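You operate a simulated robot arm through the tools that you are given. There is no shell and no other tool.

Carry out the task below with a simulated robot arm. There is one attempt and no reset: what you move stays moved.

JOB
Share out the beakers on the table top. At the end: the clear beaker that says "B-2" from the table top is on top of the white wipe box; the clear beaker that says "B-7" from the table top is on the blue tray on the table top; the clear beaker that says "B-9" from the table top is on top of the beige carton on the table top; the clear burner tube from the table top stands on top of the red roll; whatever was shut is shut again. Leave all else as you found it, and nothing knocked over. Set down upright: beaker.

The check looks at the end state, three seconds after you hand in, the way a careful person would. Anything else that was tipped, shoved, dropped, spilled or broken makes it a failure.

ROBOT AND FRAMES
A 7-joint arm with a two-finger parallel gripper, fixed in place. Base frame: the origin is at the foot of the arm, x ahead of it, y to its left, z up; the work surface is at about z = 0. Lengths are in mm, angles in rad, forces in N, time in s.
With the tool pointing down near the work surface it reaches from about 220 to 580 mm from the base axis. Its first joint turns from -1.152 to 1.152 rad. Payload 2.5 kg.
The tool frame sits at the grasp point between the pads (the TCP): z along the fingers, y along the line on which they close. The tips reach 23 mm beyond it. Largest opening 94 mm; finger width 38, thickness 10; the body of the gripper, 54 by 96 mm, starts 39 mm behind the TCP.
Orientation is that of the tool frame in the base frame, as [roll, pitch, yaw] about the fixed x, y, z axes, in that order (R = Rz(yaw) Ry(pitch) Rx(roll)). With the fingers straight down and closing along the base's y, the tool's x points along the base's -x, its y along +y and its z along -z.

CONTROLS
- The arm moves only by the tool jog_arm. Its argument "plan" is a list of rows, each a list of 7 numbers: the turn, a rotation vector about the tool's x, y, z in rad, then the shift along the tool's x, y, z in mm, then the opening in per cent of the stroke, from 0 (shut) to 100 (fully open). In form: [[ax, ay, az, tx, ty, tz, fingers], ...]. A call has 1 to 20 rows; each row shifts and turns the commanded pose from where the row before left it, along the tool's axes as they then stand. A row lasts 0.2 s, in which the tool goes at most 50 mm and 0.15 rad; a call with a longer step from one row to the next is refused whole, and so is a gripper value outside its range. A pose out of reach is approached as far as the arm can. The call stops where the force on the tool passes 40 N (or 10 N more than at its start, if that is more) or the arm is blocked; 0.2 s more then pass. The fingers move at their own pace (about 108 mm/s each) and stop on an object; they squeeze with about 26 N. The grip force told is the motor's: it shows also when the fingers shut on nothing. Time passes only in rows, and 0.2 s behind the last, so rows that do not move let the fingers close. It gives the time, the measured TCP pose, the force on the tool (base axes), the opening and the grip force at its end, in the units of the frame above (readings bear some noise), with the torque about the TCP (base axes, N m) and any sound that the robot's microphone picked up.
- Cameras (640 x 400 px; columns grow to the right, rows downward): "scene" is fixed at [117.9, -407.6, 539.7]; the picture's right is [0.82, -0.57, 0.00], its down [-0.34, -0.50, -0.79] and it looks along [0.45, 0.65, -0.61] (base axes); focal length 214 px, centre (320, 200). "wrist" rides on the gripper at [87, 16, -74] in the tool frame; the picture's right is [-0.18, 0.98, 0.00], its down [-0.58, -0.11, -0.81] and it looks along [-0.79, -0.15, 0.59] (tool axes); focal length 243 px, centre (320, 200). There is no depth. A picture from a camera that has moved, and an enlarged one, comes with that camera's place and axes in the base frame and with its lens.
- snapshot(camera): a new picture of that camera. It takes no simulated time.
- inspect(camera, box): a new picture of the part [left, top, right, bottom] of that camera's present view, enlarged. It takes no simulated time.
- job_done(): hands the job in; it is judged then, once.

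Places have to be worked out from the pictures, the camera data and where the tool is seen. Open the gripper and draw the arm clear of the work before you hand the job in, unless the task says otherwise.

The tools are called after "Request:" by a JSON object that holds its "fn" and its "kwargs". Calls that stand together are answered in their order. jog_arm: Moves the arm, as the interface text tells. Its arguments: {"type":"object","properties":{"plan":{"type":"array","items":{"type":"array","items":{"type":"number"}}}},"required":["plan"]} The other tools are called the same way: snapshot (camera) takes a picture; inspect (camera, box) takes an enlarged picture of a part of a camera's view; job_done () hands the job in.

At the start:

```text
clock: 0.0
tool_pos: [460.1, -26.5, 363.8]
ee_rot: [3.14, 0.0, 3.14]
force: [-0.5, 0.6, -0.1]
ft_torque: [-0.03, -0.02, 0.0]
width: 93.9
gripper_force: 0.1
```

scene: 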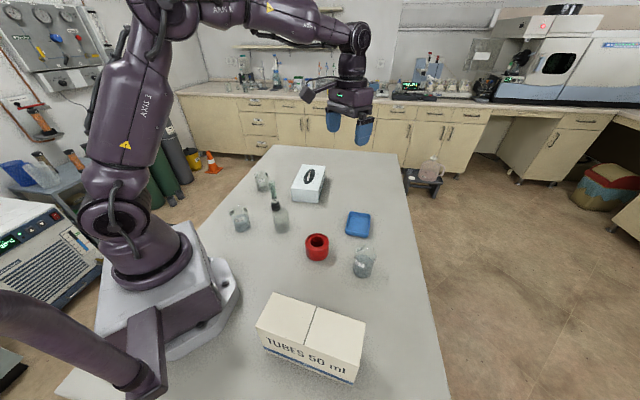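
wrist: 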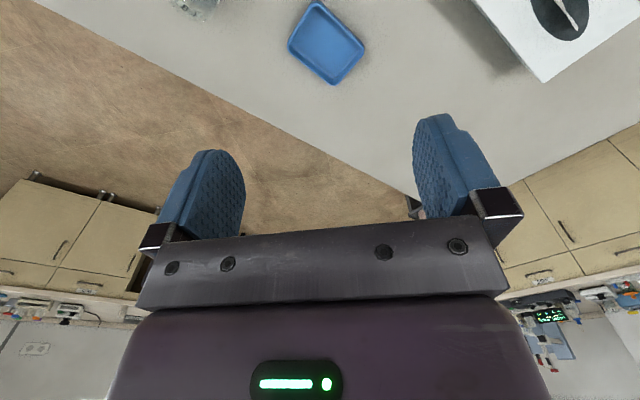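

The scene shows three or four glass items, a red roll, a blue tray, a white wipe box and a beige carton. I'll enlarge parts of the scene to identify each one.

Request:
{"fn": "inspect", "kwargs": {"camera": "scene", "box": [220, 155, 340, 240]}}

Request:
{"fn": "inspect", "kwargs": {"camera": "scene", "box": [290, 200, 400, 285]}}

Request:
{"fn": "inspect", "kwargs": {"camera": "scene", "box": [240, 270, 400, 390]}}

Request:
{"fn": "inspect", "kwargs": {"camera": "wrist", "box": [160, 0, 640, 110]}}

```text
4.71 times, centred on (280, 198) of scene
camera zoom: at [117.9, -407.6, 539.7], right [0.82, -0.57, 0.0], down [-0.34, -0.5, -0.79], along [0.45, 0.65, -0.61], focal length 1009 px, centre (508, 212)
```

zoom: 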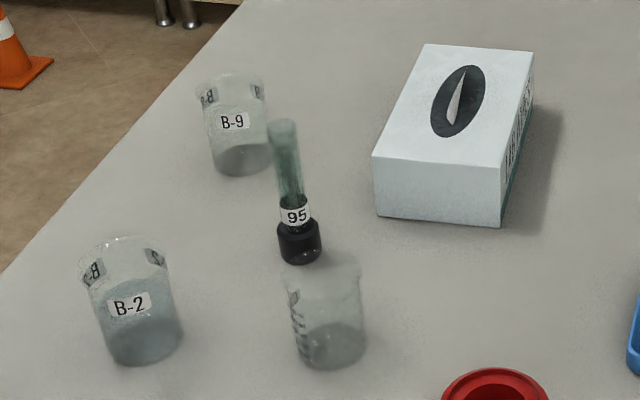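

```text
4.71 times, centred on (345, 242) of scene
camera zoom: at [117.9, -407.6, 539.7], right [0.82, -0.57, 0.0], down [-0.34, -0.5, -0.79], along [0.45, 0.65, -0.61], focal length 1009 px, centre (202, 0)
```

zoom: 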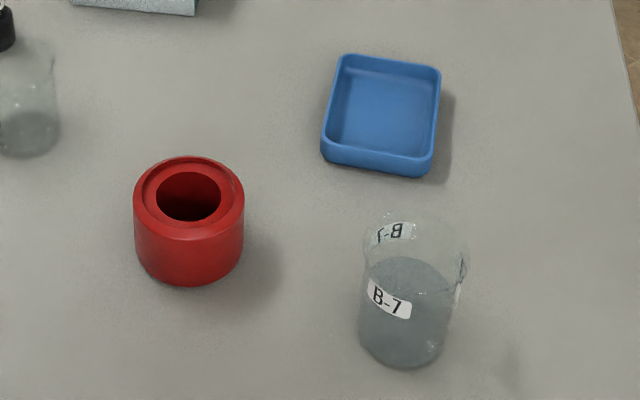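

```text
3.33 times, centred on (320, 330) of scene
camera zoom: at [117.9, -407.6, 539.7], right [0.82, -0.57, 0.0], down [-0.34, -0.5, -0.79], along [0.45, 0.65, -0.61], focal length 715 px, centre (320, -233)
```

zoom: 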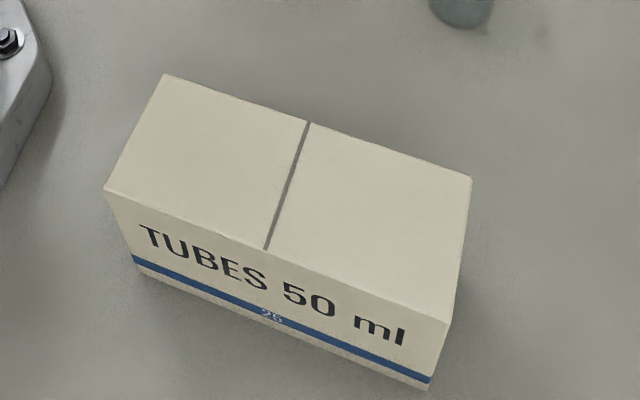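

```text
1.33 times, centred on (400, 55) of wrist
camera zoom: at [373.5, -10.1, 438.1], right [0.18, 0.98, 0.0], down [0.58, -0.11, 0.81], along [0.79, -0.15, -0.59], focal length 324 px, centre (213, 393)
```

zoom: 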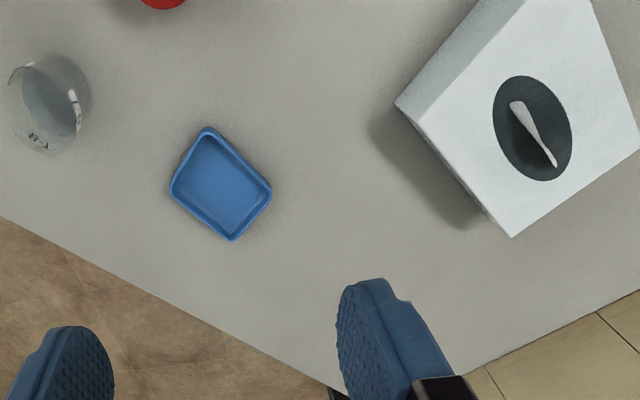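

I need a closer look at the burner tube, the unlabelled beaker and the label details.

Request:
{"fn": "inspect", "kwargs": {"camera": "scene", "box": [262, 175, 302, 240]}}

Request:
{"fn": "inspect", "kwargs": {"camera": "scene", "box": [225, 165, 285, 240]}}

Request:
{"fn": "inspect", "kwargs": {"camera": "scene", "box": [340, 200, 390, 285]}}

Request:
{"fn": "inspect", "kwargs": {"camera": "scene", "box": [285, 155, 335, 210]}}

```text
6.15 times, centred on (282, 208) of scene
camera zoom: at [117.9, -407.6, 539.7], right [0.82, -0.57, 0.0], down [-0.34, -0.5, -0.79], along [0.45, 0.65, -0.61], focal length 1320 px, centre (554, 154)
```

zoom: 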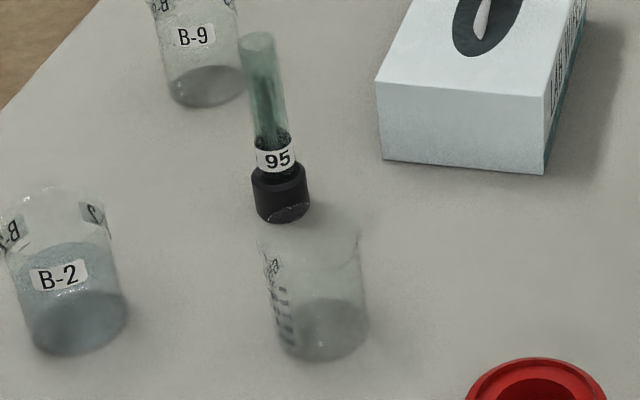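

```text
5.33 times, centred on (255, 202) of scene
camera zoom: at [117.9, -407.6, 539.7], right [0.82, -0.57, 0.0], down [-0.34, -0.5, -0.79], along [0.45, 0.65, -0.61], focal length 1144 px, centre (667, 187)
```

zoom: 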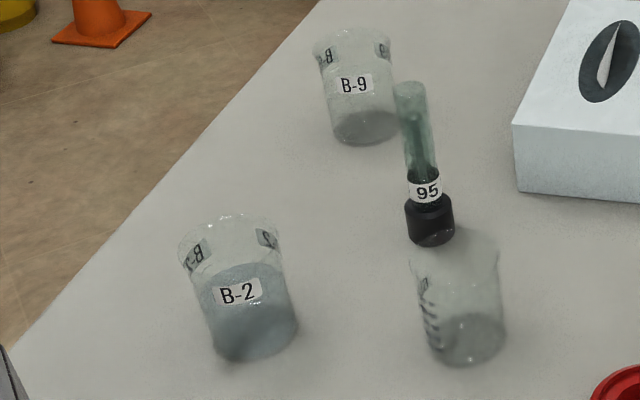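

```text
4.71 times, centred on (365, 242) of scene
camera zoom: at [117.9, -407.6, 539.7], right [0.82, -0.57, 0.0], down [-0.34, -0.5, -0.79], along [0.45, 0.65, -0.61], focal length 1009 px, centre (108, 0)
```

zoom: 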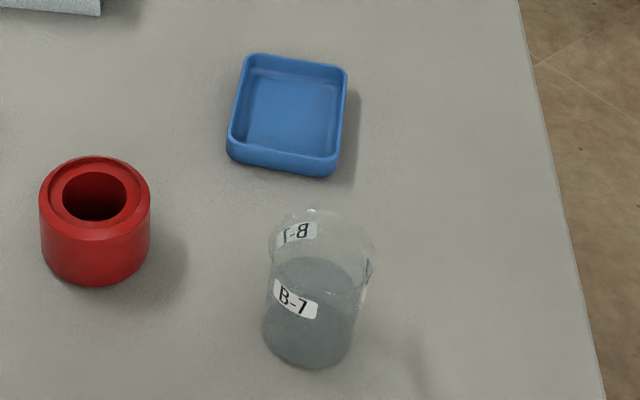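

```text
7.27 times, centred on (310, 182) of scene
camera zoom: at [117.9, -407.6, 539.7], right [0.82, -0.57, 0.0], down [-0.34, -0.5, -0.79], along [0.45, 0.65, -0.61], focal length 1560 px, centre (393, 327)
```

zoom: 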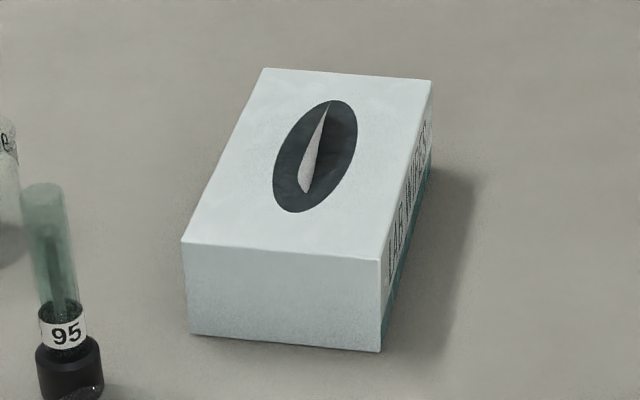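

Worked out from the scene picture (mm): B-2 ≈ (202,191), B-9 ≈ (357,375), B-7 ≈ (421,-182), the "95" tube ≈ (343,221), an unlabelled graduated beaker ≈ (314,108), the red roll ≈ (358,-47). I'll move high above the left side to view the tube and beakers with the wrist camera.

Request:
{"fn": "jog_arm", "kwargs": {"plan": [[0, 0, 0, 34.7, 31.4, 8, 100], [0, 0, 0, 34.7, 31.4, 8, 100], [0, 0, 0, 34.7, 31.4, 8, 100], [0, 0, 0, 34.7, 31.4, 8, 100], [0, 0, 0, 34.7, 31.4, 8, 100], [0, 0, 0, 34.7, 31.4, 8, 100], [0, 0, -0.1425, 0, 0, 0, 100], [0, 0, -0.1425, 0, 0, 0, 100], [0, 0, -0.1425, 0, 0, 0, 100], [0, 0, -0.1425, 0, 0, 0, 100]]}}

Request:
{"fn": "snapshot", "kwargs": {"camera": "wrist"}}

Request:
{"fn": "snapshot", "kwargs": {"camera": "scene"}}

```text
clock: 2.2
tool_pos: [252.0, 162.9, 316.2]
ee_rot: [3.141, 0.0, -2.569]
force: [0.4, 0.0, -0.2]
ft_torque: [0.01, 0.03, 0.01]
width: 94.0
gripper_force: 0.0
```

```text
taken
camera wrist: at [170.6, 129.0, 390.0], right [-0.38, 0.93, 0.0], down [0.55, 0.22, 0.81], along [0.75, 0.3, -0.59], focal length 243 px, centre (320, 200)
```

wrist: 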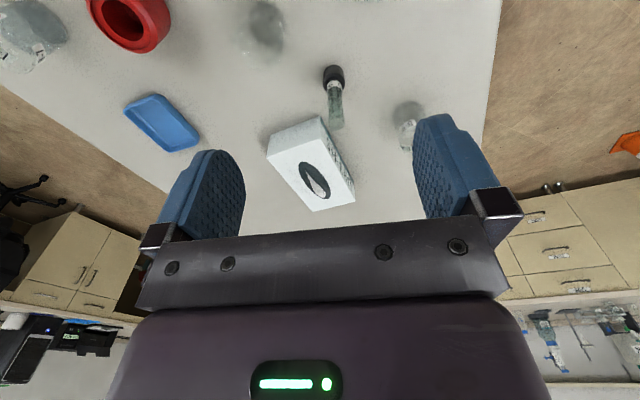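

```text
taken
```

scene: 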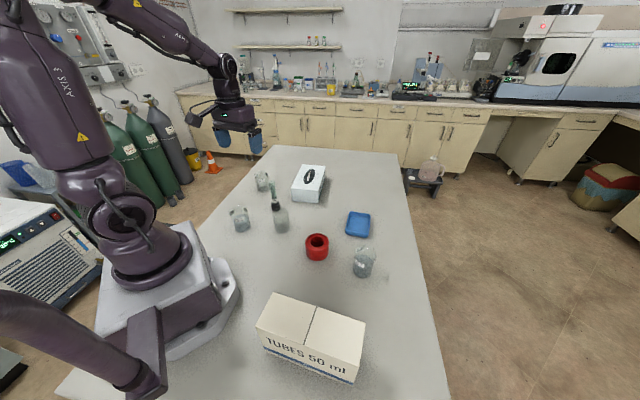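

Good views of the tube and beakers; I enlarge them.

Request:
{"fn": "inspect", "kwargs": {"camera": "wrist", "box": [290, 50, 380, 140]}}

Request:
{"fn": "inspect", "kwargs": {"camera": "wrist", "box": [80, 0, 300, 140]}}

Request:
{"fn": "inspect", "kwargs": {"camera": "wrist", "box": [250, 80, 450, 220]}}

```text
4.44 times, centred on (335, 95) of wrist
camera zoom: at [170.6, 129.0, 390.0], right [-0.38, 0.93, 0.0], down [0.55, 0.22, 0.81], along [0.75, 0.3, -0.59], focal length 1078 px, centre (253, 667)
```

zoom: 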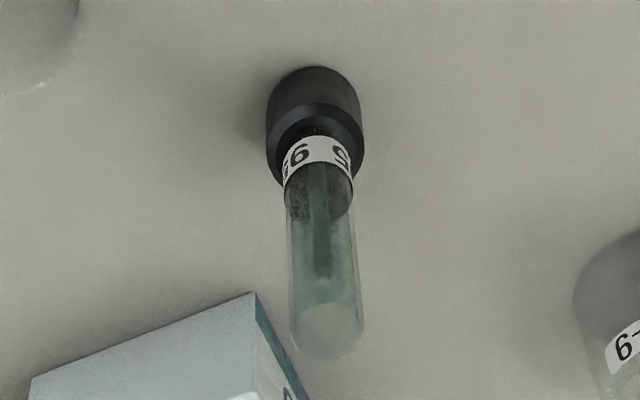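

```text
2.86 times, centred on (190, 70) of wrist
camera zoom: at [170.6, 129.0, 390.0], right [-0.38, 0.93, 0.0], down [0.55, 0.22, 0.81], along [0.75, 0.3, -0.59], focal length 693 px, centre (691, 571)
```

zoom: 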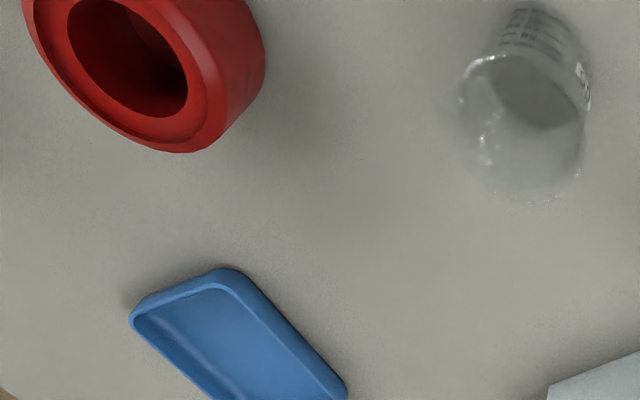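

```text
2.86 times, centred on (350, 150) of wrist
camera zoom: at [170.6, 129.0, 390.0], right [-0.38, 0.93, 0.0], down [0.55, 0.22, 0.81], along [0.75, 0.3, -0.59], focal length 693 px, centre (234, 343)
```

zoom: 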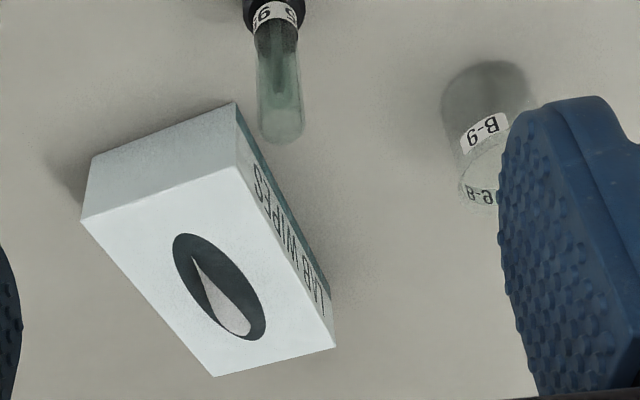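

The "95" item is a glass tube on a black foot, clearly the burner tube. Now I examine the red roll's top, since its hole may be wider than the tube's foot.

Request:
{"fn": "inspect", "kwargs": {"camera": "scene", "box": [297, 225, 337, 270]}}

Request:
{"fn": "inspect", "kwargs": {"camera": "scene", "box": [264, 176, 296, 220]}}

Request:
{"fn": "inspect", "kwargs": {"camera": "wrist", "box": [80, 0, 180, 60]}}

```text
8.89 times, centred on (317, 248) of scene
camera zoom: at [117.9, -407.6, 539.7], right [0.82, -0.57, 0.0], down [-0.34, -0.5, -0.79], along [0.45, 0.65, -0.61], focal length 1906 px, centre (347, -222)
```

zoom: 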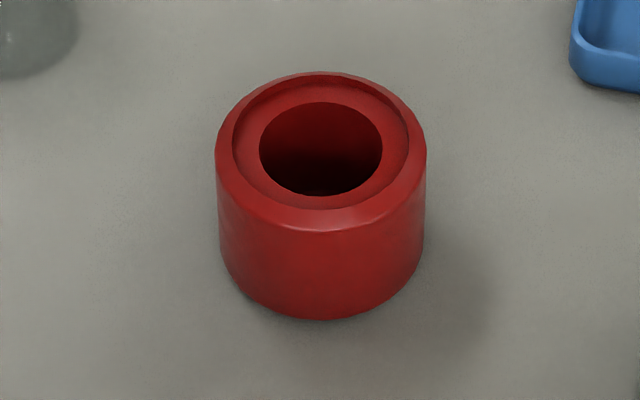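

```text
9.09 times, centred on (280, 198) of scene
camera zoom: at [117.9, -407.6, 539.7], right [0.82, -0.57, 0.0], down [-0.34, -0.5, -0.79], along [0.45, 0.65, -0.61], focal length 1950 px, centre (684, 218)
```

zoom: 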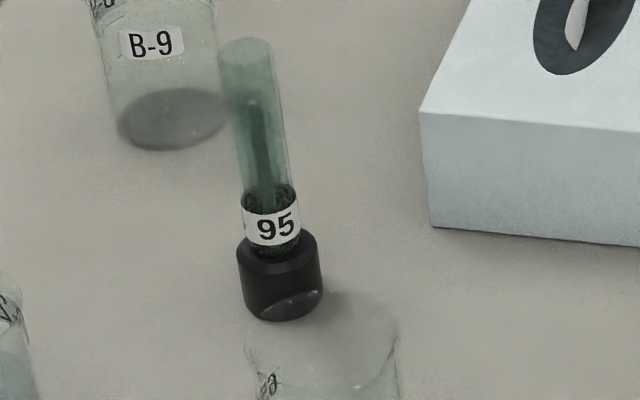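

```text
6.40 times, centred on (130, 30) of wrist
camera zoom: at [170.6, 129.0, 390.0], right [-0.38, 0.93, 0.0], down [0.55, 0.22, 0.81], along [0.75, 0.3, -0.59], focal length 1553 px, centre (1536, 1288)
```

zoom: 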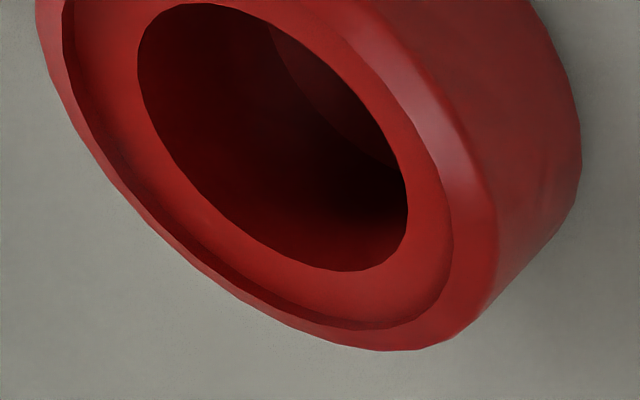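

The roll has an apparent through hole (~42 mm) wider than the tube's foot (~36 mm), which I'll deal with when I get there. First B-2: I hover above (202,191) with the gripper facing outward.

Request:
{"fn": "jog_arm", "kwargs": {"plan": [[0, 0, 0, 9, 16.9, 38.7, 100], [0, 0, 0, 9, 16.9, 38.7, 100], [0, 0, 0, 8.9, 16.8, 38.8, 100], [0, 0, -0.0925, 0, 0, 0, 100], [0, 0, -0.0925, 0, 0, 0, 100], [0, 0, 0, 0, 0, 0, 100]]}}

Request:
{"fn": "snapshot", "kwargs": {"camera": "wrist"}}

Request:
{"fn": "inspect", "kwargs": {"camera": "wrist", "box": [240, 0, 400, 100]}}

Request:
{"fn": "inspect", "kwargs": {"camera": "scene", "box": [180, 160, 300, 240]}}

```text
clock: 3.6
tool_pos: [201.4, 190.4, 197.5]
ee_rot: [-3.14, 0.001, -2.383]
force: [-0.1, -0.3, -0.3]
ft_torque: [-0.02, -0.02, 0.02]
width: 94.1
gripper_force: 0.1
```

```text
taken
camera wrist: at [127.6, 142.7, 273.5], right [-0.54, 0.84, 0.0], down [0.5, 0.32, 0.81], along [0.68, 0.44, -0.59], focal length 243 px, centre (320, 200)
```

wrist: 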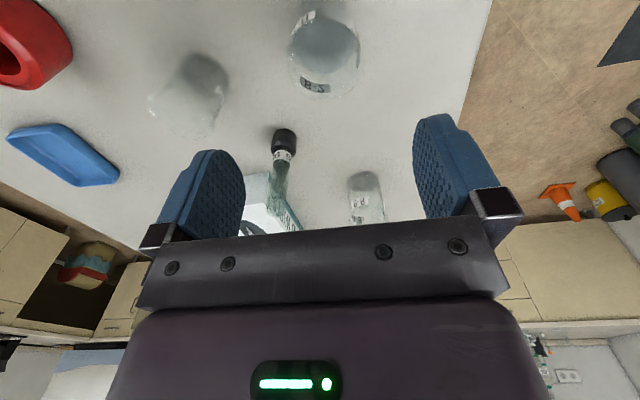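

```text
4.00 times, centred on (320, 50) of wrist
camera zoom: at [127.6, 142.7, 273.5], right [-0.54, 0.84, 0.0], down [0.5, 0.32, 0.81], along [0.68, 0.44, -0.59], focal length 970 px, centre (320, 800)
```

zoom: 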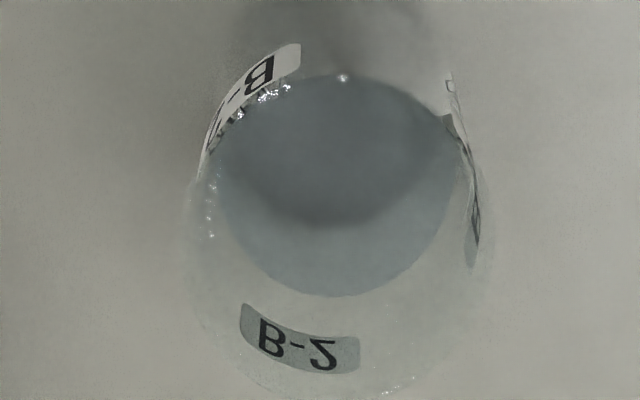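

```text
5.00 times, centred on (240, 200) of scene
camera zoom: at [117.9, -407.6, 539.7], right [0.82, -0.57, 0.0], down [-0.34, -0.5, -0.79], along [0.45, 0.65, -0.61], focal length 1072 px, centre (720, 200)
```

zoom: 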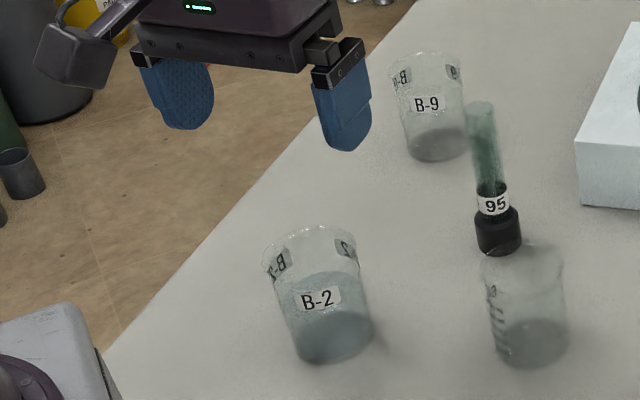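

B-2 (with liquid to about mid-height) sits ~3 mm to tool +y and ~1 mm outward of the tool axis. I correct this and descend around it with open fingers, to TCP z≈58.

Request:
{"fn": "jog_arm", "kwargs": {"plan": [[0, 0, 0, -1, 3.3, 0, 100], [0, 0, 0, 0, 0, 35, 100], [0, 0, 0, 0, 0, 35, 100], [0, 0, 0, 0, 0, 30, 100], [0, 0, 0, 0, 0, 25, 100], [0, 0, 0, 0, 0, 14, 100], [0, 0, 0, 0, 0, 0, 100]]}}

Request:
{"fn": "snapshot", "kwargs": {"camera": "wrist"}}

Request:
{"fn": "inspect", "kwargs": {"camera": "scene", "box": [180, 160, 300, 240]}}

```text
clock: 5.2
tool_pos: [199.9, 193.4, 61.7]
ee_rot: [-3.141, -0.001, -2.386]
force: [0.7, -0.3, 0.2]
ft_torque: [0.03, 0.01, -0.03]
width: 94.0
gripper_force: 0.1
```

```text
taken
camera wrist: at [126.5, 145.6, 135.3], right [-0.54, 0.84, 0.0], down [0.5, 0.32, 0.81], along [0.68, 0.44, -0.59], focal length 243 px, centre (320, 200)
```

wrist: 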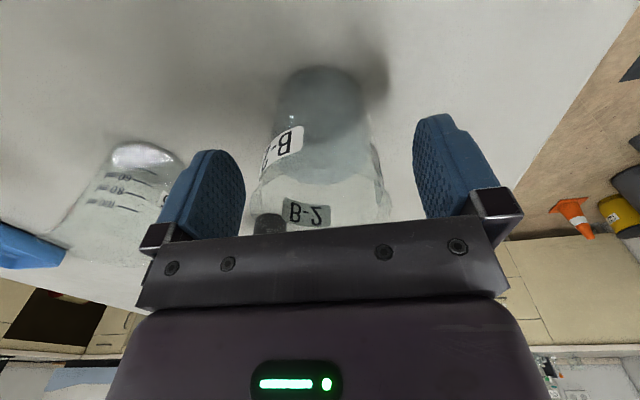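

```text
5.00 times, centred on (240, 200) of scene
camera zoom: at [117.9, -407.6, 539.7], right [0.82, -0.57, 0.0], down [-0.34, -0.5, -0.79], along [0.45, 0.65, -0.61], focal length 1072 px, centre (720, 200)
```

zoom: 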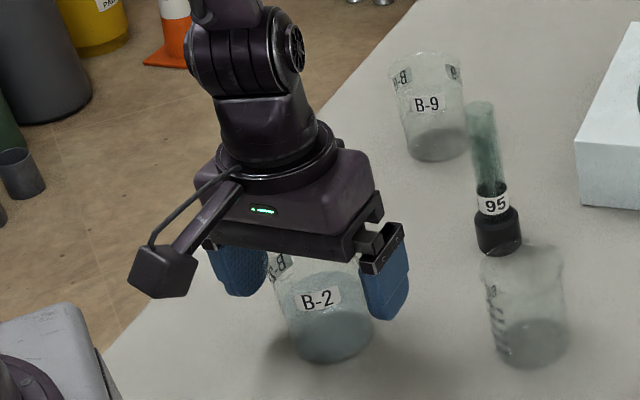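

The beaker is centred between the fingers (u≈321) with its base centre within ~3 mm of the tool axis. I close the gripper.

Request:
{"fn": "jog_arm", "kwargs": {"plan": [[0, 0, 0, 0, 0, 0, 60], [0, 0, 0, 0, 0, 0, 30], [0, 0, 0, 0, 0, 0, 0], [0, 0, 0, 0, 0, 0, 0]]}}

Request:
{"fn": "snapshot", "kwargs": {"camera": "wrist"}}

```text
clock: 6.2
tool_pos: [200.6, 193.7, 60.6]
ee_rot: [3.14, 0.0, -2.386]
force: [0.3, 0.5, 0.1]
ft_torque: [0.02, 0.02, 0.01]
width: 58.1
gripper_force: 25.8
```

```text
taken
camera wrist: at [126.5, 145.5, 135.5], right [-0.54, 0.84, 0.0], down [0.5, 0.32, 0.81], along [0.68, 0.44, -0.59], focal length 243 px, centre (320, 200)
```

wrist: 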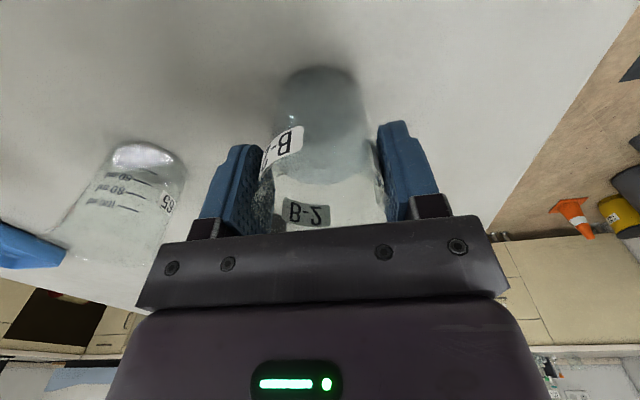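

Gripped at 58 mm with 26 N. I lift straight up gently, then check the hold.

Request:
{"fn": "jog_arm", "kwargs": {"plan": [[0, 0, 0, 0, 0, -6, 0], [0, 0, 0, 0, 0, -14, 0], [0, 0, 0, 0, 0, -24, 0], [0, 0, 0, 0, 0, -30, 0], [0, 0, 0, 0, 0, -30, 0], [0, 0, 0, 0, 0, -26, 0], [0, 0, 0, 0, 0, -14, 0], [0, 0, 0, 0, 0, -6, 0], [0, 0, 0, 0, 0, 0, 0]]}}

Request:
{"fn": "snapshot", "kwargs": {"camera": "wrist"}}

Request:
{"fn": "inspect", "kwargs": {"camera": "scene", "box": [160, 110, 320, 240]}}

```text
clock: 8.2
tool_pos: [198.6, 193.6, 211.3]
ee_rot: [-3.141, -0.002, -2.386]
force: [-0.2, 0.1, 0.5]
ft_torque: [0.0, 0.0, -0.03]
width: 0.3
gripper_force: 25.9
```

```text
taken
camera wrist: at [126.2, 145.2, 284.9], right [-0.54, 0.84, 0.0], down [0.5, 0.32, 0.81], along [0.68, 0.44, -0.59], focal length 243 px, centre (320, 200)
```

wrist: 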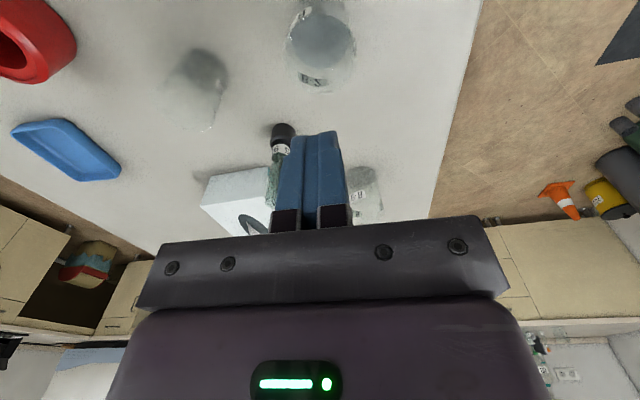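

```text
3.08 times, centred on (240, 175) of scene
camera zoom: at [117.9, -407.6, 539.7], right [0.82, -0.57, 0.0], down [-0.34, -0.5, -0.79], along [0.45, 0.65, -0.61], focal length 660 px, centre (566, 277)
```

zoom: 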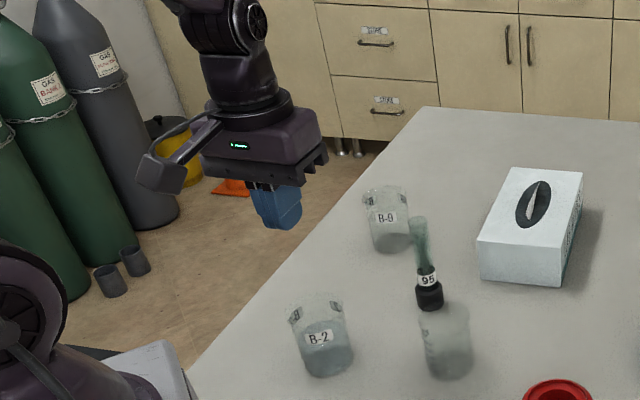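

The grip slipped: the beaker stayed upright on the table and the fingers shut on nothing. I check that it hasn't moved before retrying with a closer diagnosis.

Request:
{"fn": "inspect", "kwargs": {"camera": "wrist", "box": [240, 0, 400, 100]}}

Request:
{"fn": "inspect", "kwargs": {"camera": "scene", "box": [220, 195, 260, 240]}}

```text
4.00 times, centred on (320, 50) of wrist
camera zoom: at [126.2, 145.2, 284.9], right [-0.54, 0.84, 0.0], down [0.5, 0.32, 0.81], along [0.68, 0.44, -0.59], focal length 970 px, centre (320, 800)
```

zoom: 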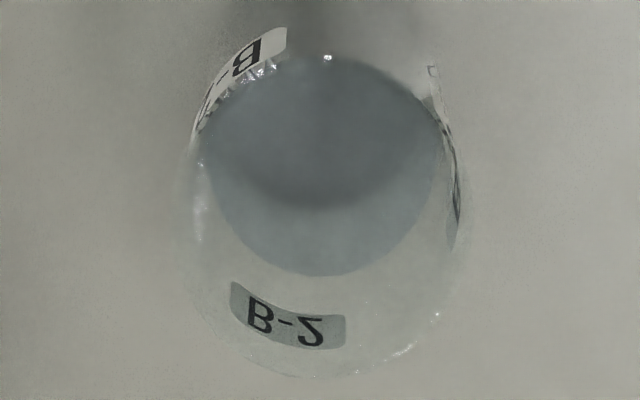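

```text
8.89 times, centred on (240, 218) of scene
camera zoom: at [117.9, -407.6, 539.7], right [0.82, -0.57, 0.0], down [-0.34, -0.5, -0.79], along [0.45, 0.65, -0.61], focal length 1906 px, centre (1031, 44)
```

zoom: 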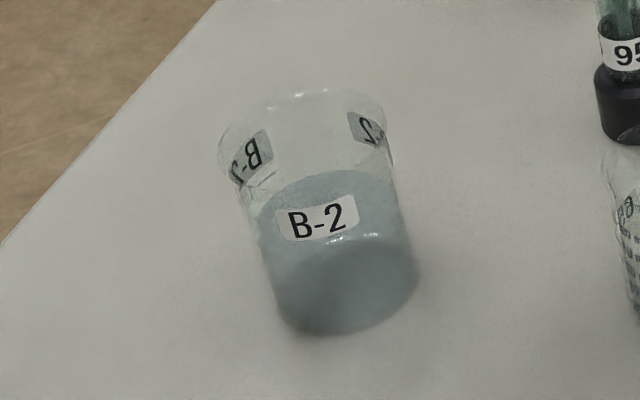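

B-2 is in the same place and is now exactly on the tool axis. I reopen, go slightly lower (TCP ≈ 55) and grip again, then test the hold with a very small lift.

Request:
{"fn": "jog_arm", "kwargs": {"plan": [[0, 0, 0, 0, 0, 0, 100], [0, 0, 0, 0, 0, 0, 100], [0, 0, 0, 0, 0, 35, 100], [0, 0, 0, 0, 0, 35, 100], [0, 0, 0, 0, 0, 35, 100], [0, 0, 0, 0, 0, 28, 100], [0, 0, 0, 0, 0, 15, 100], [0, 0, 0, 0, 0, 7, 100], [0, 0, 0, 0, 0, 0, 100]]}}

Request:
{"fn": "snapshot", "kwargs": {"camera": "wrist"}}

```text
clock: 10.2
tool_pos: [200.3, 193.2, 54.5]
ee_rot: [-3.141, 0.002, -2.386]
force: [0.8, 0.5, -0.1]
ft_torque: [-0.01, 0.04, -0.01]
width: 93.7
gripper_force: 0.0
```

```text
taken
camera wrist: at [126.3, 145.4, 129.1], right [-0.54, 0.84, 0.0], down [0.5, 0.32, 0.81], along [0.68, 0.44, -0.59], focal length 243 px, centre (320, 200)
```

wrist: 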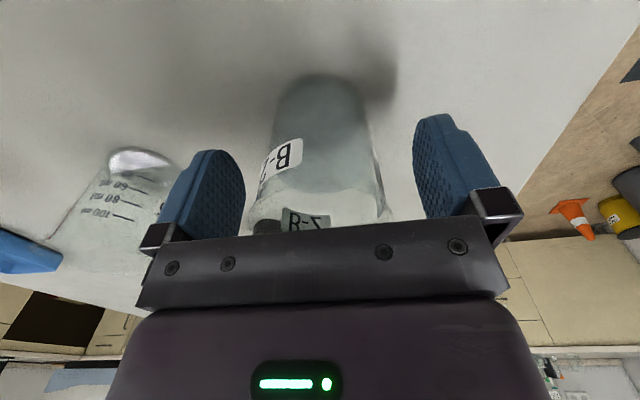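

Well centred again. Close, wait, and then lift just 3 mm to read the load.

Request:
{"fn": "jog_arm", "kwargs": {"plan": [[0, 0, 0, 0, 0, 0, 70], [0, 0, 0, 0, 0, 0, 55], [0, 0, 0, 0, 0, 0, 0], [0, 0, 0, 0, 0, 0, 0], [0, 0, 0, 0, 0, 0, 0], [0, 0, 0, 0, 0, 0, 0]]}}

Request:
{"fn": "jog_arm", "kwargs": {"plan": [[0, 0, 0, 0, 0, -1, 0], [0, 0, 0, 0, 0, -1, 0], [0, 0, 0, 0, 0, -1, 0], [0, 0, 0, 0, 0, -1, 0]]}}

Request:
{"fn": "snapshot", "kwargs": {"camera": "wrist"}}

```text
clock: 11.6
tool_pos: [200.5, 192.4, 55.6]
ee_rot: [-3.141, -0.001, -2.386]
force: [0.3, -0.1, -0.5]
ft_torque: [0.05, 0.02, -0.01]
width: 57.6
gripper_force: 26.0
```

```text
clock: 12.6
tool_pos: [199.9, 193.6, 60.9]
ee_rot: [3.141, 0.0, -2.387]
force: [-0.8, -0.3, -1.5]
ft_torque: [0.01, 0.01, -0.03]
width: 57.7
gripper_force: 25.7
```

```text
taken
camera wrist: at [126.3, 145.8, 133.8], right [-0.54, 0.84, 0.0], down [0.5, 0.32, 0.81], along [0.68, 0.44, -0.59], focal length 243 px, centre (320, 200)
```

wrist: 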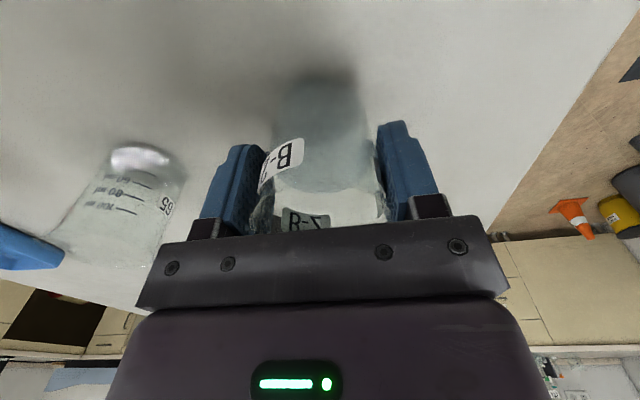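

The load shows (~1.5 N) and the beaker is moving with the gripper. I continue slowly and check for slip.

Request:
{"fn": "jog_arm", "kwargs": {"plan": [[0, 0, 0, 0, 0, -2, 0], [0, 0, 0, 0, 0, -3, 0], [0, 0, 0, 0, 0, -3, 0], [0, 0, 0, 0, 0, -3, 0], [0, 0, 0, 0, 0, -2, 0]]}}

Request:
{"fn": "snapshot", "kwargs": {"camera": "wrist"}}

Request:
{"fn": "inspect", "kwargs": {"camera": "scene", "box": [200, 180, 280, 240]}}

```text
clock: 13.8
tool_pos: [200.2, 193.0, 72.5]
ee_rot: [-3.141, -0.001, -2.386]
force: [-0.4, 0.3, -1.7]
ft_torque: [-0.01, -0.01, 0.01]
width: 57.5
gripper_force: 25.6
```

```text
taken
camera wrist: at [126.1, 145.5, 146.9], right [-0.54, 0.84, 0.0], down [0.5, 0.32, 0.81], along [0.68, 0.44, -0.59], focal length 243 px, centre (320, 200)
```

wrist: 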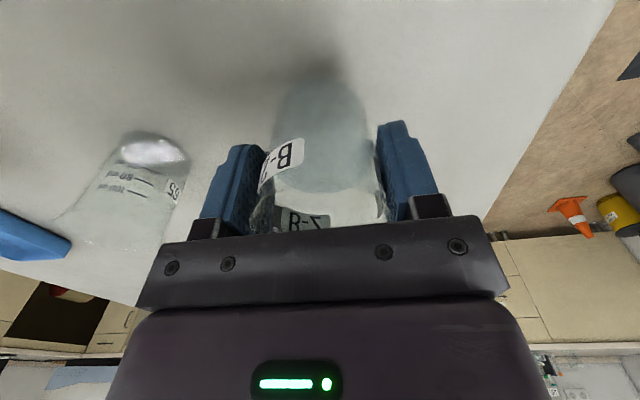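

```text
6.67 times, centred on (240, 210) of scene
camera zoom: at [117.9, -407.6, 539.7], right [0.82, -0.57, 0.0], down [-0.34, -0.5, -0.79], along [0.45, 0.65, -0.61], focal length 1430 px, centre (853, 133)
```

zoom: 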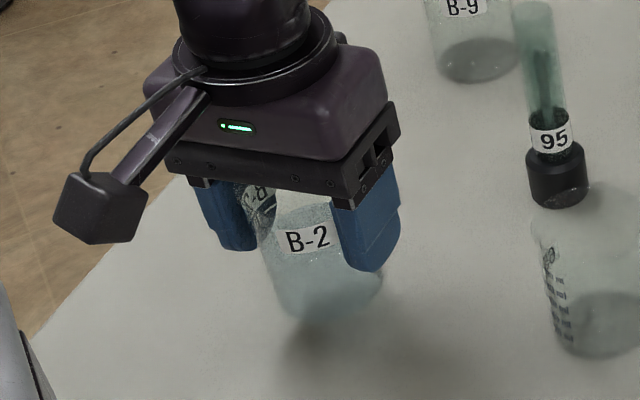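

It holds: lifted ~17 mm with no visible creep. I continue up at a moderate pace (≤15 mm per row) and watch for slip.

Request:
{"fn": "jog_arm", "kwargs": {"plan": [[0, 0, 0, 0, 0, -4, 0], [0, 0, 0, 0, 0, -6, 0], [0, 0, 0, 0, 0, -8, 0], [0, 0, 0, 0, 0, -8, 0], [0, 0, 0, 0, 0, -8, 0], [0, 0, 0, 0, 0, -6, 0], [0, 0, 0, 0, 0, -4, 0], [0, 0, 0, 0, 0, 0, 0]]}}

Request:
{"fn": "snapshot", "kwargs": {"camera": "wrist"}}

```text
clock: 15.6
tool_pos: [199.1, 193.7, 117.0]
ee_rot: [3.141, -0.001, -2.386]
force: [0.4, 0.9, -0.7]
ft_torque: [0.0, -0.01, 0.01]
width: 57.6
gripper_force: 26.0
```

```text
taken
camera wrist: at [125.9, 145.7, 190.9], right [-0.54, 0.84, 0.0], down [0.5, 0.32, 0.81], along [0.68, 0.44, -0.59], focal length 243 px, centre (320, 200)
```

wrist: 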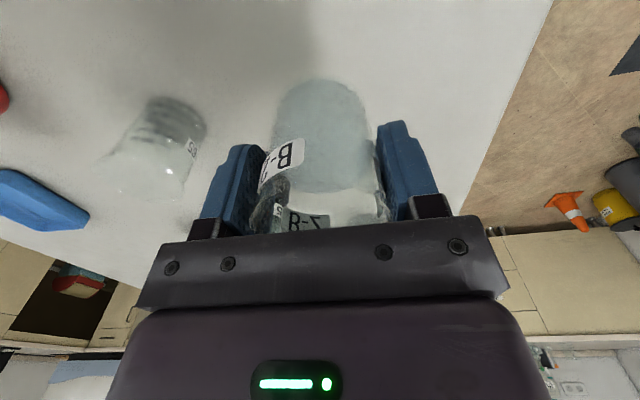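

Still firm. I raise it to TCP z≈200 so the beaker's bottom clears the burner tube.

Request:
{"fn": "jog_arm", "kwargs": {"plan": [[0, 0, 0, 0, 0, -5, 0], [0, 0, 0, 0, 0, -9, 0], [0, 0, 0, 0, 0, -10, 0], [0, 0, 0, 0, 0, -10, 0], [0, 0, 0, 0, 0, -10, 0], [0, 0, 0, 0, 0, -10, 0], [0, 0, 0, 0, 0, -10, 0], [0, 0, 0, 0, 0, -10, 0], [0, 0, 0, 0, 0, -7, 0], [0, 0, 0, 0, 0, -3, 0], [0, 0, 0, 0, 0, 0, 0]]}}

Request:
{"fn": "snapshot", "kwargs": {"camera": "wrist"}}

```text
clock: 18.0
tool_pos: [200.8, 194.8, 201.2]
ee_rot: [3.141, -0.001, -2.385]
force: [0.5, -0.3, -1.9]
ft_torque: [0.0, 0.02, -0.02]
width: 57.5
gripper_force: 25.9
```

```text
taken
camera wrist: at [126.2, 145.4, 274.8], right [-0.54, 0.84, 0.0], down [0.5, 0.32, 0.81], along [0.68, 0.44, -0.59], focal length 243 px, centre (320, 200)
```

wrist: 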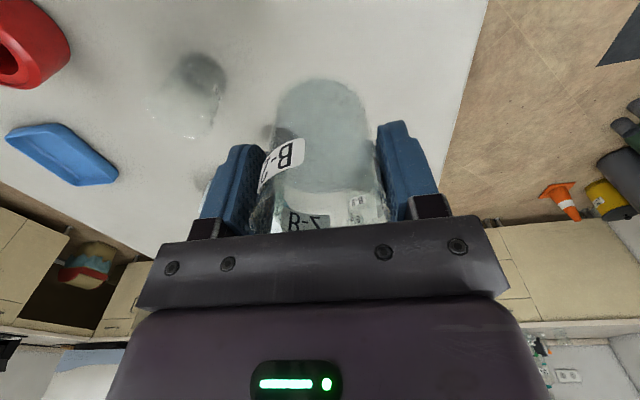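

Steady hold. Now I carry it level across at this height towards the near end of the wipe box (target beaker centre ≈ (495,200), next to the box's opening).

Request:
{"fn": "jog_arm", "kwargs": {"plan": [[0, 0, 0, -3.67, -3.37, 0, 0], [0, 0, 0, -7.35, -6.74, 0, 0], [0, 0, 0, -11.02, -10.11, 0, 0], [0, 0, 0, -12.24, -11.23, 0, 0], [0, 0, 0, -12.24, -11.23, 0, 0], [0, 0, 0, -12.24, -11.23, 0, 0], [0, 0, 0, -12.24, -11.23, 0, 0], [0, 0, 0, -12.24, -11.23, 0, 0], [0, 0, 0, -12.24, -11.23, 0, 0], [0, 0, 0, -12.24, -11.23, 0, 0], [0, 0, 0, -12.24, -11.23, 0, 0], [0, 0, 0, -12.24, -11.23, 0, 0], [0, 0, 0, -12.24, -11.23, 0, 0], [0, 0, 0, -12.24, -11.23, 0, 0], [0, 0, 0, -12.24, -11.23, 0, 0], [0, 0, 0, -12.24, -11.23, 0, 0], [0, 0, 0, -12.24, -11.23, 0, 0], [0, 0, 0, -11.02, -10.11, 0, 0], [0, 0, 0, -7.35, -6.74, 0, 0], [0, 0, 0, -3.67, -3.37, 0, 0]]}}

Request:
{"fn": "snapshot", "kwargs": {"camera": "wrist"}}

Request:
{"fn": "inspect", "kwargs": {"camera": "scene", "box": [220, 100, 380, 220]}}

```text
clock: 22.2
tool_pos: [492.8, 197.3, 199.9]
ee_rot: [3.141, 0.0, -2.386]
force: [0.3, 0.1, -1.3]
ft_torque: [0.0, 0.01, -0.01]
width: 56.9
gripper_force: 26.6
```

```text
taken
camera wrist: at [417.5, 149.0, 274.9], right [-0.54, 0.84, 0.0], down [0.5, 0.32, 0.81], along [0.68, 0.43, -0.59], focal length 243 px, centre (320, 200)
```

wrist: 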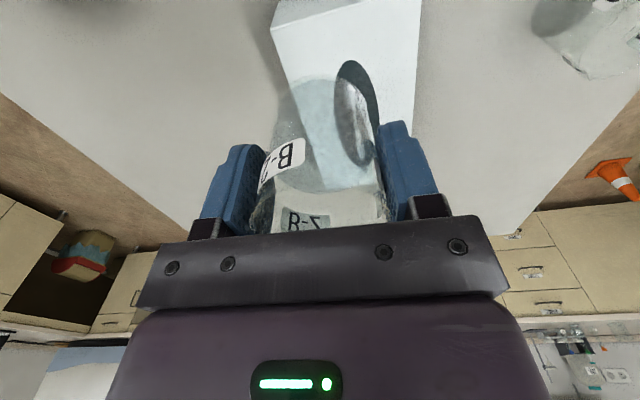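

```text
3.33 times, centred on (300, 160) of scene
camera zoom: at [117.9, -407.6, 539.7], right [0.82, -0.57, 0.0], down [-0.34, -0.5, -0.79], along [0.45, 0.65, -0.61], focal length 715 px, centre (387, 333)
```

zoom: 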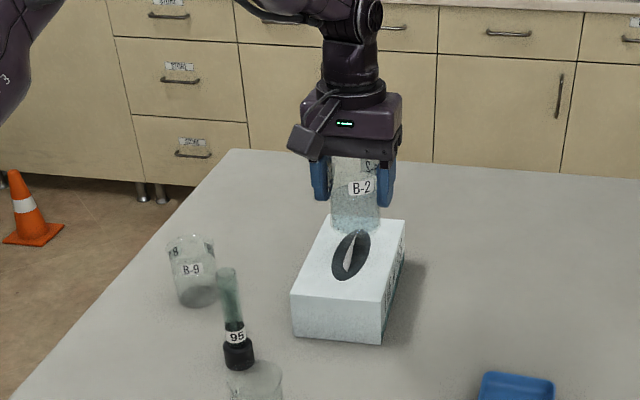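

The box's near top corner seen in this view fits my estimate to ~3 mm; I shift +3 mm in y and lower to about 10 mm above the box top.

Request:
{"fn": "jog_arm", "kwargs": {"plan": [[0, 0, 0, -2.06, 2.18, 0, 0], [0, 0, 0, 0, 0, 5, 0], [0, 0, 0, 0, 0, 9, 0], [0, 0, 0, 0, 0, 10, 0], [0, 0, 0, 0, 0, 10, 0], [0, 0, 0, 0, 0, 10, 0], [0, 0, 0, 0, 0, 10, 0], [0, 0, 0, 0, 0, 9, 0], [0, 0, 0, 0, 0, 5, 0], [0, 0, 0, 0, 0, 2, 0], [0, 0, 0, 0, 0, 0, 0]]}}

Request:
{"fn": "snapshot", "kwargs": {"camera": "wrist"}}

Request:
{"fn": "inspect", "kwargs": {"camera": "scene", "box": [270, 120, 350, 210]}}

```text
clock: 24.6
tool_pos: [492.1, 200.1, 129.8]
ee_rot: [3.141, -0.001, -2.385]
force: [-0.6, -0.3, -2.4]
ft_torque: [-0.02, 0.01, 0.02]
width: 57.4
gripper_force: 25.9
```

```text
taken
camera wrist: at [417.9, 152.2, 204.5], right [-0.54, 0.84, 0.0], down [0.5, 0.32, 0.81], along [0.68, 0.44, -0.59], focal length 243 px, centre (320, 200)
```

wrist: 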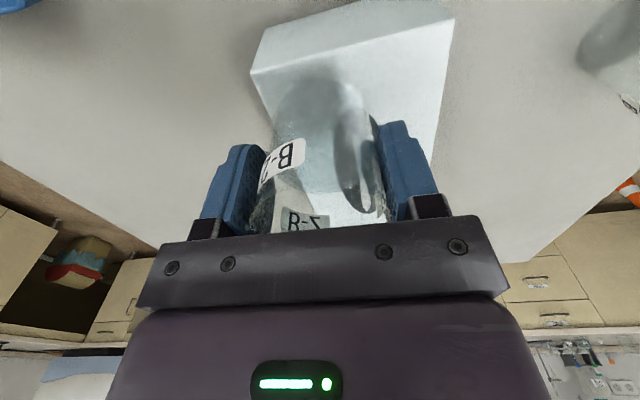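

```text
4.44 times, centred on (310, 165) of scene
camera zoom: at [117.9, -407.6, 539.7], right [0.82, -0.57, 0.0], down [-0.34, -0.5, -0.79], along [0.45, 0.65, -0.61], focal length 953 px, centre (364, 356)
```

zoom: 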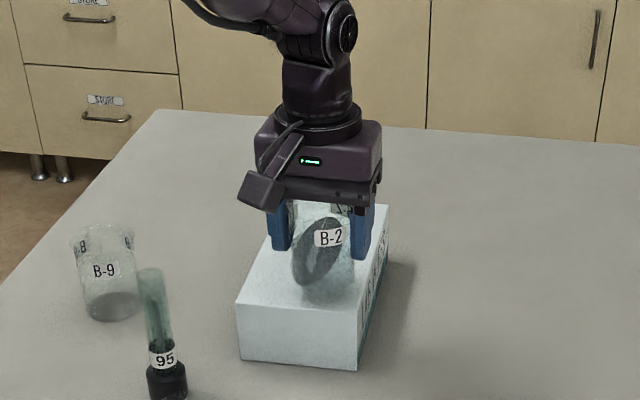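

I zoom in on the base of the beaker relative to the box's top edges before the final lowering.

Request:
{"fn": "inspect", "kwargs": {"camera": "wrist", "box": [230, 0, 470, 150]}}

Request:
{"fn": "inspect", "kwargs": {"camera": "scene", "box": [285, 155, 345, 205]}}

```text
2.67 times, centred on (350, 75) of wrist
camera zoom: at [417.9, 152.2, 204.5], right [-0.54, 0.84, 0.0], down [0.5, 0.32, 0.81], along [0.68, 0.44, -0.59], focal length 647 px, centre (240, 533)
```

zoom: 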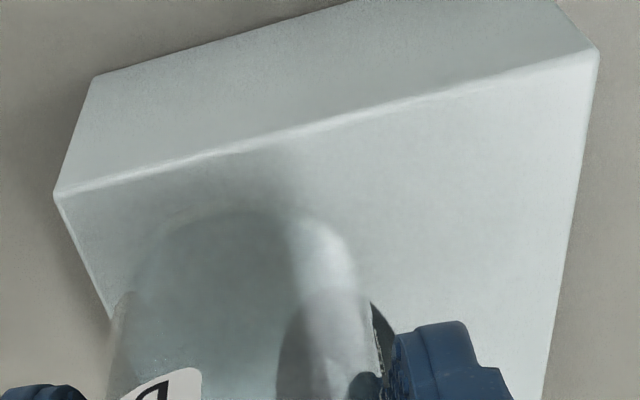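

```text
8.00 times, centred on (315, 180) of scene
camera zoom: at [117.9, -407.6, 539.7], right [0.82, -0.57, 0.0], down [-0.34, -0.5, -0.79], along [0.45, 0.65, -0.61], focal length 1716 px, centre (360, 360)
```

zoom: 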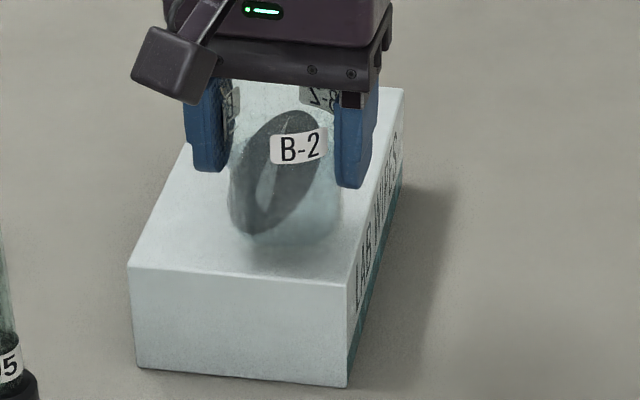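

The beaker's base is ~7 mm inside the front edge and ~10 mm inside the side edge of the box top. I lower gently in small steps, looking for contact.

Request:
{"fn": "jog_arm", "kwargs": {"plan": [[0, 0, 0, 0, 0, 3, 0], [0, 0, 0, 0, 0, 3, 0], [0, 0, 0, 0, 0, 2, 0], [0, 0, 0, 0, 0, 0, 0]]}}

Request:
{"fn": "jog_arm", "kwargs": {"plan": [[0, 0, 0, 0, 0, 1, 0], [0, 0, 0, 0, 0, 1, 0], [0, 0, 0, 0, 0, 0, 0]]}}

Request:
{"fn": "jog_arm", "kwargs": {"plan": [[0, 0, 0, 0, 0, 1, 0], [0, 0, 0, 0, 0, 0, 0]]}}

```text
clock: 25.6
tool_pos: [491.5, 201.3, 121.6]
ee_rot: [-3.141, 0.0, -2.386]
force: [-0.2, -0.1, -1.1]
ft_torque: [0.03, 0.01, 0.01]
width: 57.2
gripper_force: 26.0
```

```text
clock: 26.4
tool_pos: [492.1, 199.0, 120.5]
ee_rot: [-3.141, -0.001, -2.385]
force: [0.1, -0.2, -1.9]
ft_torque: [0.0, 0.02, -0.03]
width: 57.5
gripper_force: 25.8
```

```text
clock: 27.0
tool_pos: [492.3, 200.9, 119.3]
ee_rot: [-3.141, 0.0, -2.386]
force: [-1.5, -1.2, 2.7]
ft_torque: [0.01, 0.1, 0.02]
width: 57.1
gripper_force: 26.1
```

Contact felt (force z rose to +2.7 N). I release the beaker and check.

Request:
{"fn": "jog_arm", "kwargs": {"plan": [[0, 0, 0, 0, 0, 0, 66], [0, 0, 0, 0, 0, 0, 75], [0, 0, 0, 0, 0, 0, 100], [0, 0, 0, 0, 0, 0, 100]]}}

Request:
{"fn": "snapshot", "kwargs": {"camera": "wrist"}}

Request:
{"fn": "inspect", "kwargs": {"camera": "scene", "box": [285, 155, 345, 205]}}

```text
clock: 28.0
tool_pos: [491.8, 200.2, 117.6]
ee_rot: [-3.141, -0.001, -2.387]
force: [0.4, -0.4, -0.5]
ft_torque: [-0.04, 0.0, 0.02]
width: 94.0
gripper_force: 0.1
```

```text
taken
camera wrist: at [417.7, 152.4, 193.7], right [-0.54, 0.84, 0.0], down [0.5, 0.32, 0.81], along [0.68, 0.44, -0.59], focal length 243 px, centre (320, 200)
```

wrist: 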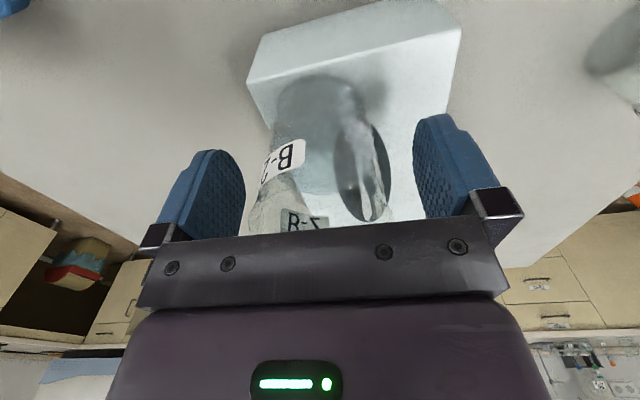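

```text
8.00 times, centred on (315, 180) of scene
camera zoom: at [117.9, -407.6, 539.7], right [0.82, -0.57, 0.0], down [-0.34, -0.5, -0.79], along [0.45, 0.65, -0.61], focal length 1716 px, centre (360, 360)
```

zoom: 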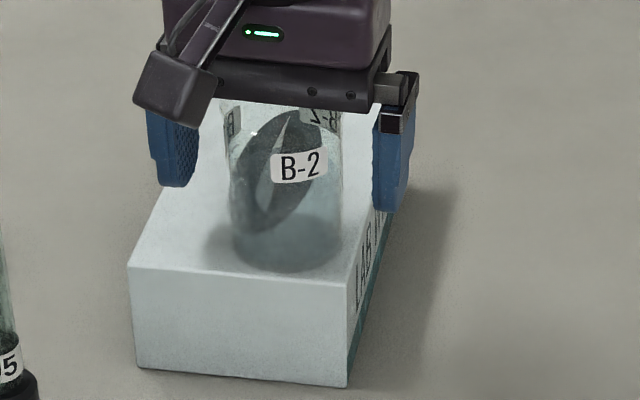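

B-2 stands upright on the wipe box. I retract straight up.

Request:
{"fn": "jog_arm", "kwargs": {"plan": [[0, 0, 0, 0, 0, -8, 100], [0, 0, 0, 0, 0, -20, 100], [0, 0, 0, 0, 0, -35, 100], [0, 0, 0, 0, 0, -40, 100], [0, 0, 0, 0, 0, -40, 100], [0, 0, 0, 0, 0, 0, 100]]}}

Request:
{"fn": "snapshot", "kwargs": {"camera": "wrist"}}

Request:
{"fn": "inspect", "kwargs": {"camera": "scene", "box": [225, 150, 345, 240]}}

```text
clock: 29.4
tool_pos: [491.1, 201.8, 262.5]
ee_rot: [-3.141, -0.001, -2.385]
force: [-0.8, 0.0, -0.5]
ft_torque: [0.01, 0.0, -0.02]
width: 94.0
gripper_force: 0.1
```

```text
taken
camera wrist: at [417.3, 152.3, 337.4], right [-0.54, 0.84, 0.0], down [0.5, 0.32, 0.81], along [0.68, 0.44, -0.59], focal length 243 px, centre (320, 200)
```

wrist: 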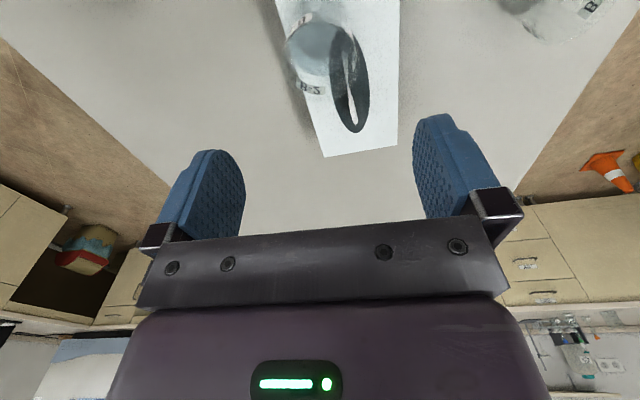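

```text
4.44 times, centred on (285, 195) of scene
camera zoom: at [117.9, -407.6, 539.7], right [0.82, -0.57, 0.0], down [-0.34, -0.5, -0.79], along [0.45, 0.65, -0.61], focal length 953 px, centre (476, 222)
```

zoom: 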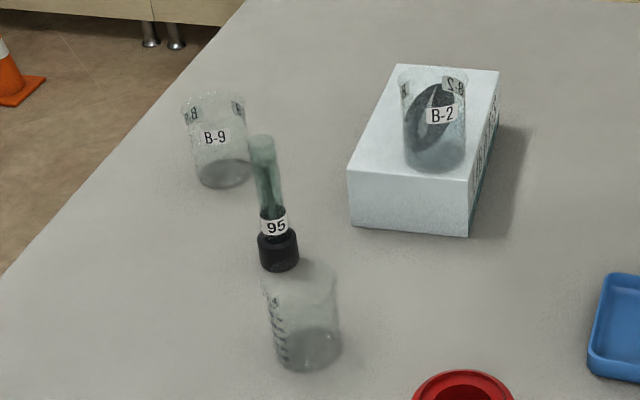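

B-2 done. Next B-9: I move to hover above my estimate (357,375).

Request:
{"fn": "jog_arm", "kwargs": {"plan": [[0, 0, 0, -3.57, 36.3, 0, 100], [0, 0, 0, -3.57, 36.3, 5, 100], [0, 0, 0, -3.57, 36.3, 14, 100], [0, 0, 0, -3.57, 36.3, 14, 100], [0, 0, 0, -3.57, 36.3, 14, 100], [0, 0, 0, -3.57, 36.3, 14, 100], [0, 0, 0, 0, 0, 0, 100]]}}

Request:
{"fn": "snapshot", "kwargs": {"camera": "wrist"}}

Request:
{"fn": "inspect", "kwargs": {"camera": "wrist", "box": [240, 0, 400, 100]}}

```text
clock: 31.0
tool_pos: [358.9, 374.7, 200.8]
ee_rot: [3.141, 0.0, -2.384]
force: [0.1, -0.2, 0.2]
ft_torque: [0.01, 0.02, 0.0]
width: 94.2
gripper_force: 0.1
```

```text
taken
camera wrist: at [283.8, 327.1, 275.6], right [-0.54, 0.84, 0.0], down [0.5, 0.32, 0.81], along [0.68, 0.44, -0.59], focal length 243 px, centre (320, 200)
```

wrist: 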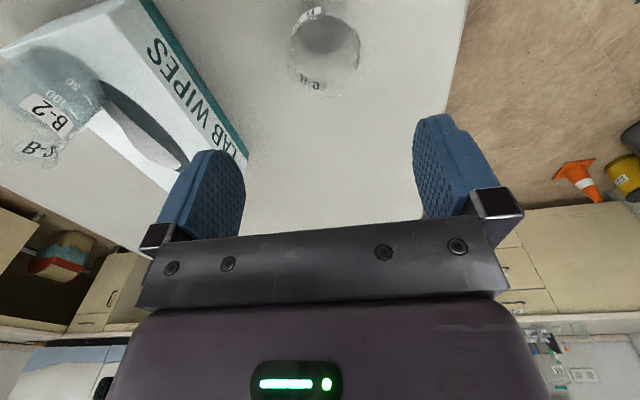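

```text
4.00 times, centred on (320, 50) of wrist
camera zoom: at [283.8, 327.1, 275.6], right [-0.54, 0.84, 0.0], down [0.5, 0.32, 0.81], along [0.68, 0.44, -0.59], focal length 970 px, centre (320, 800)
```

zoom: 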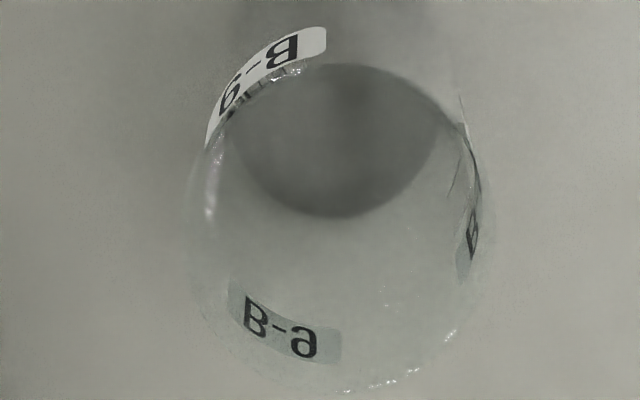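

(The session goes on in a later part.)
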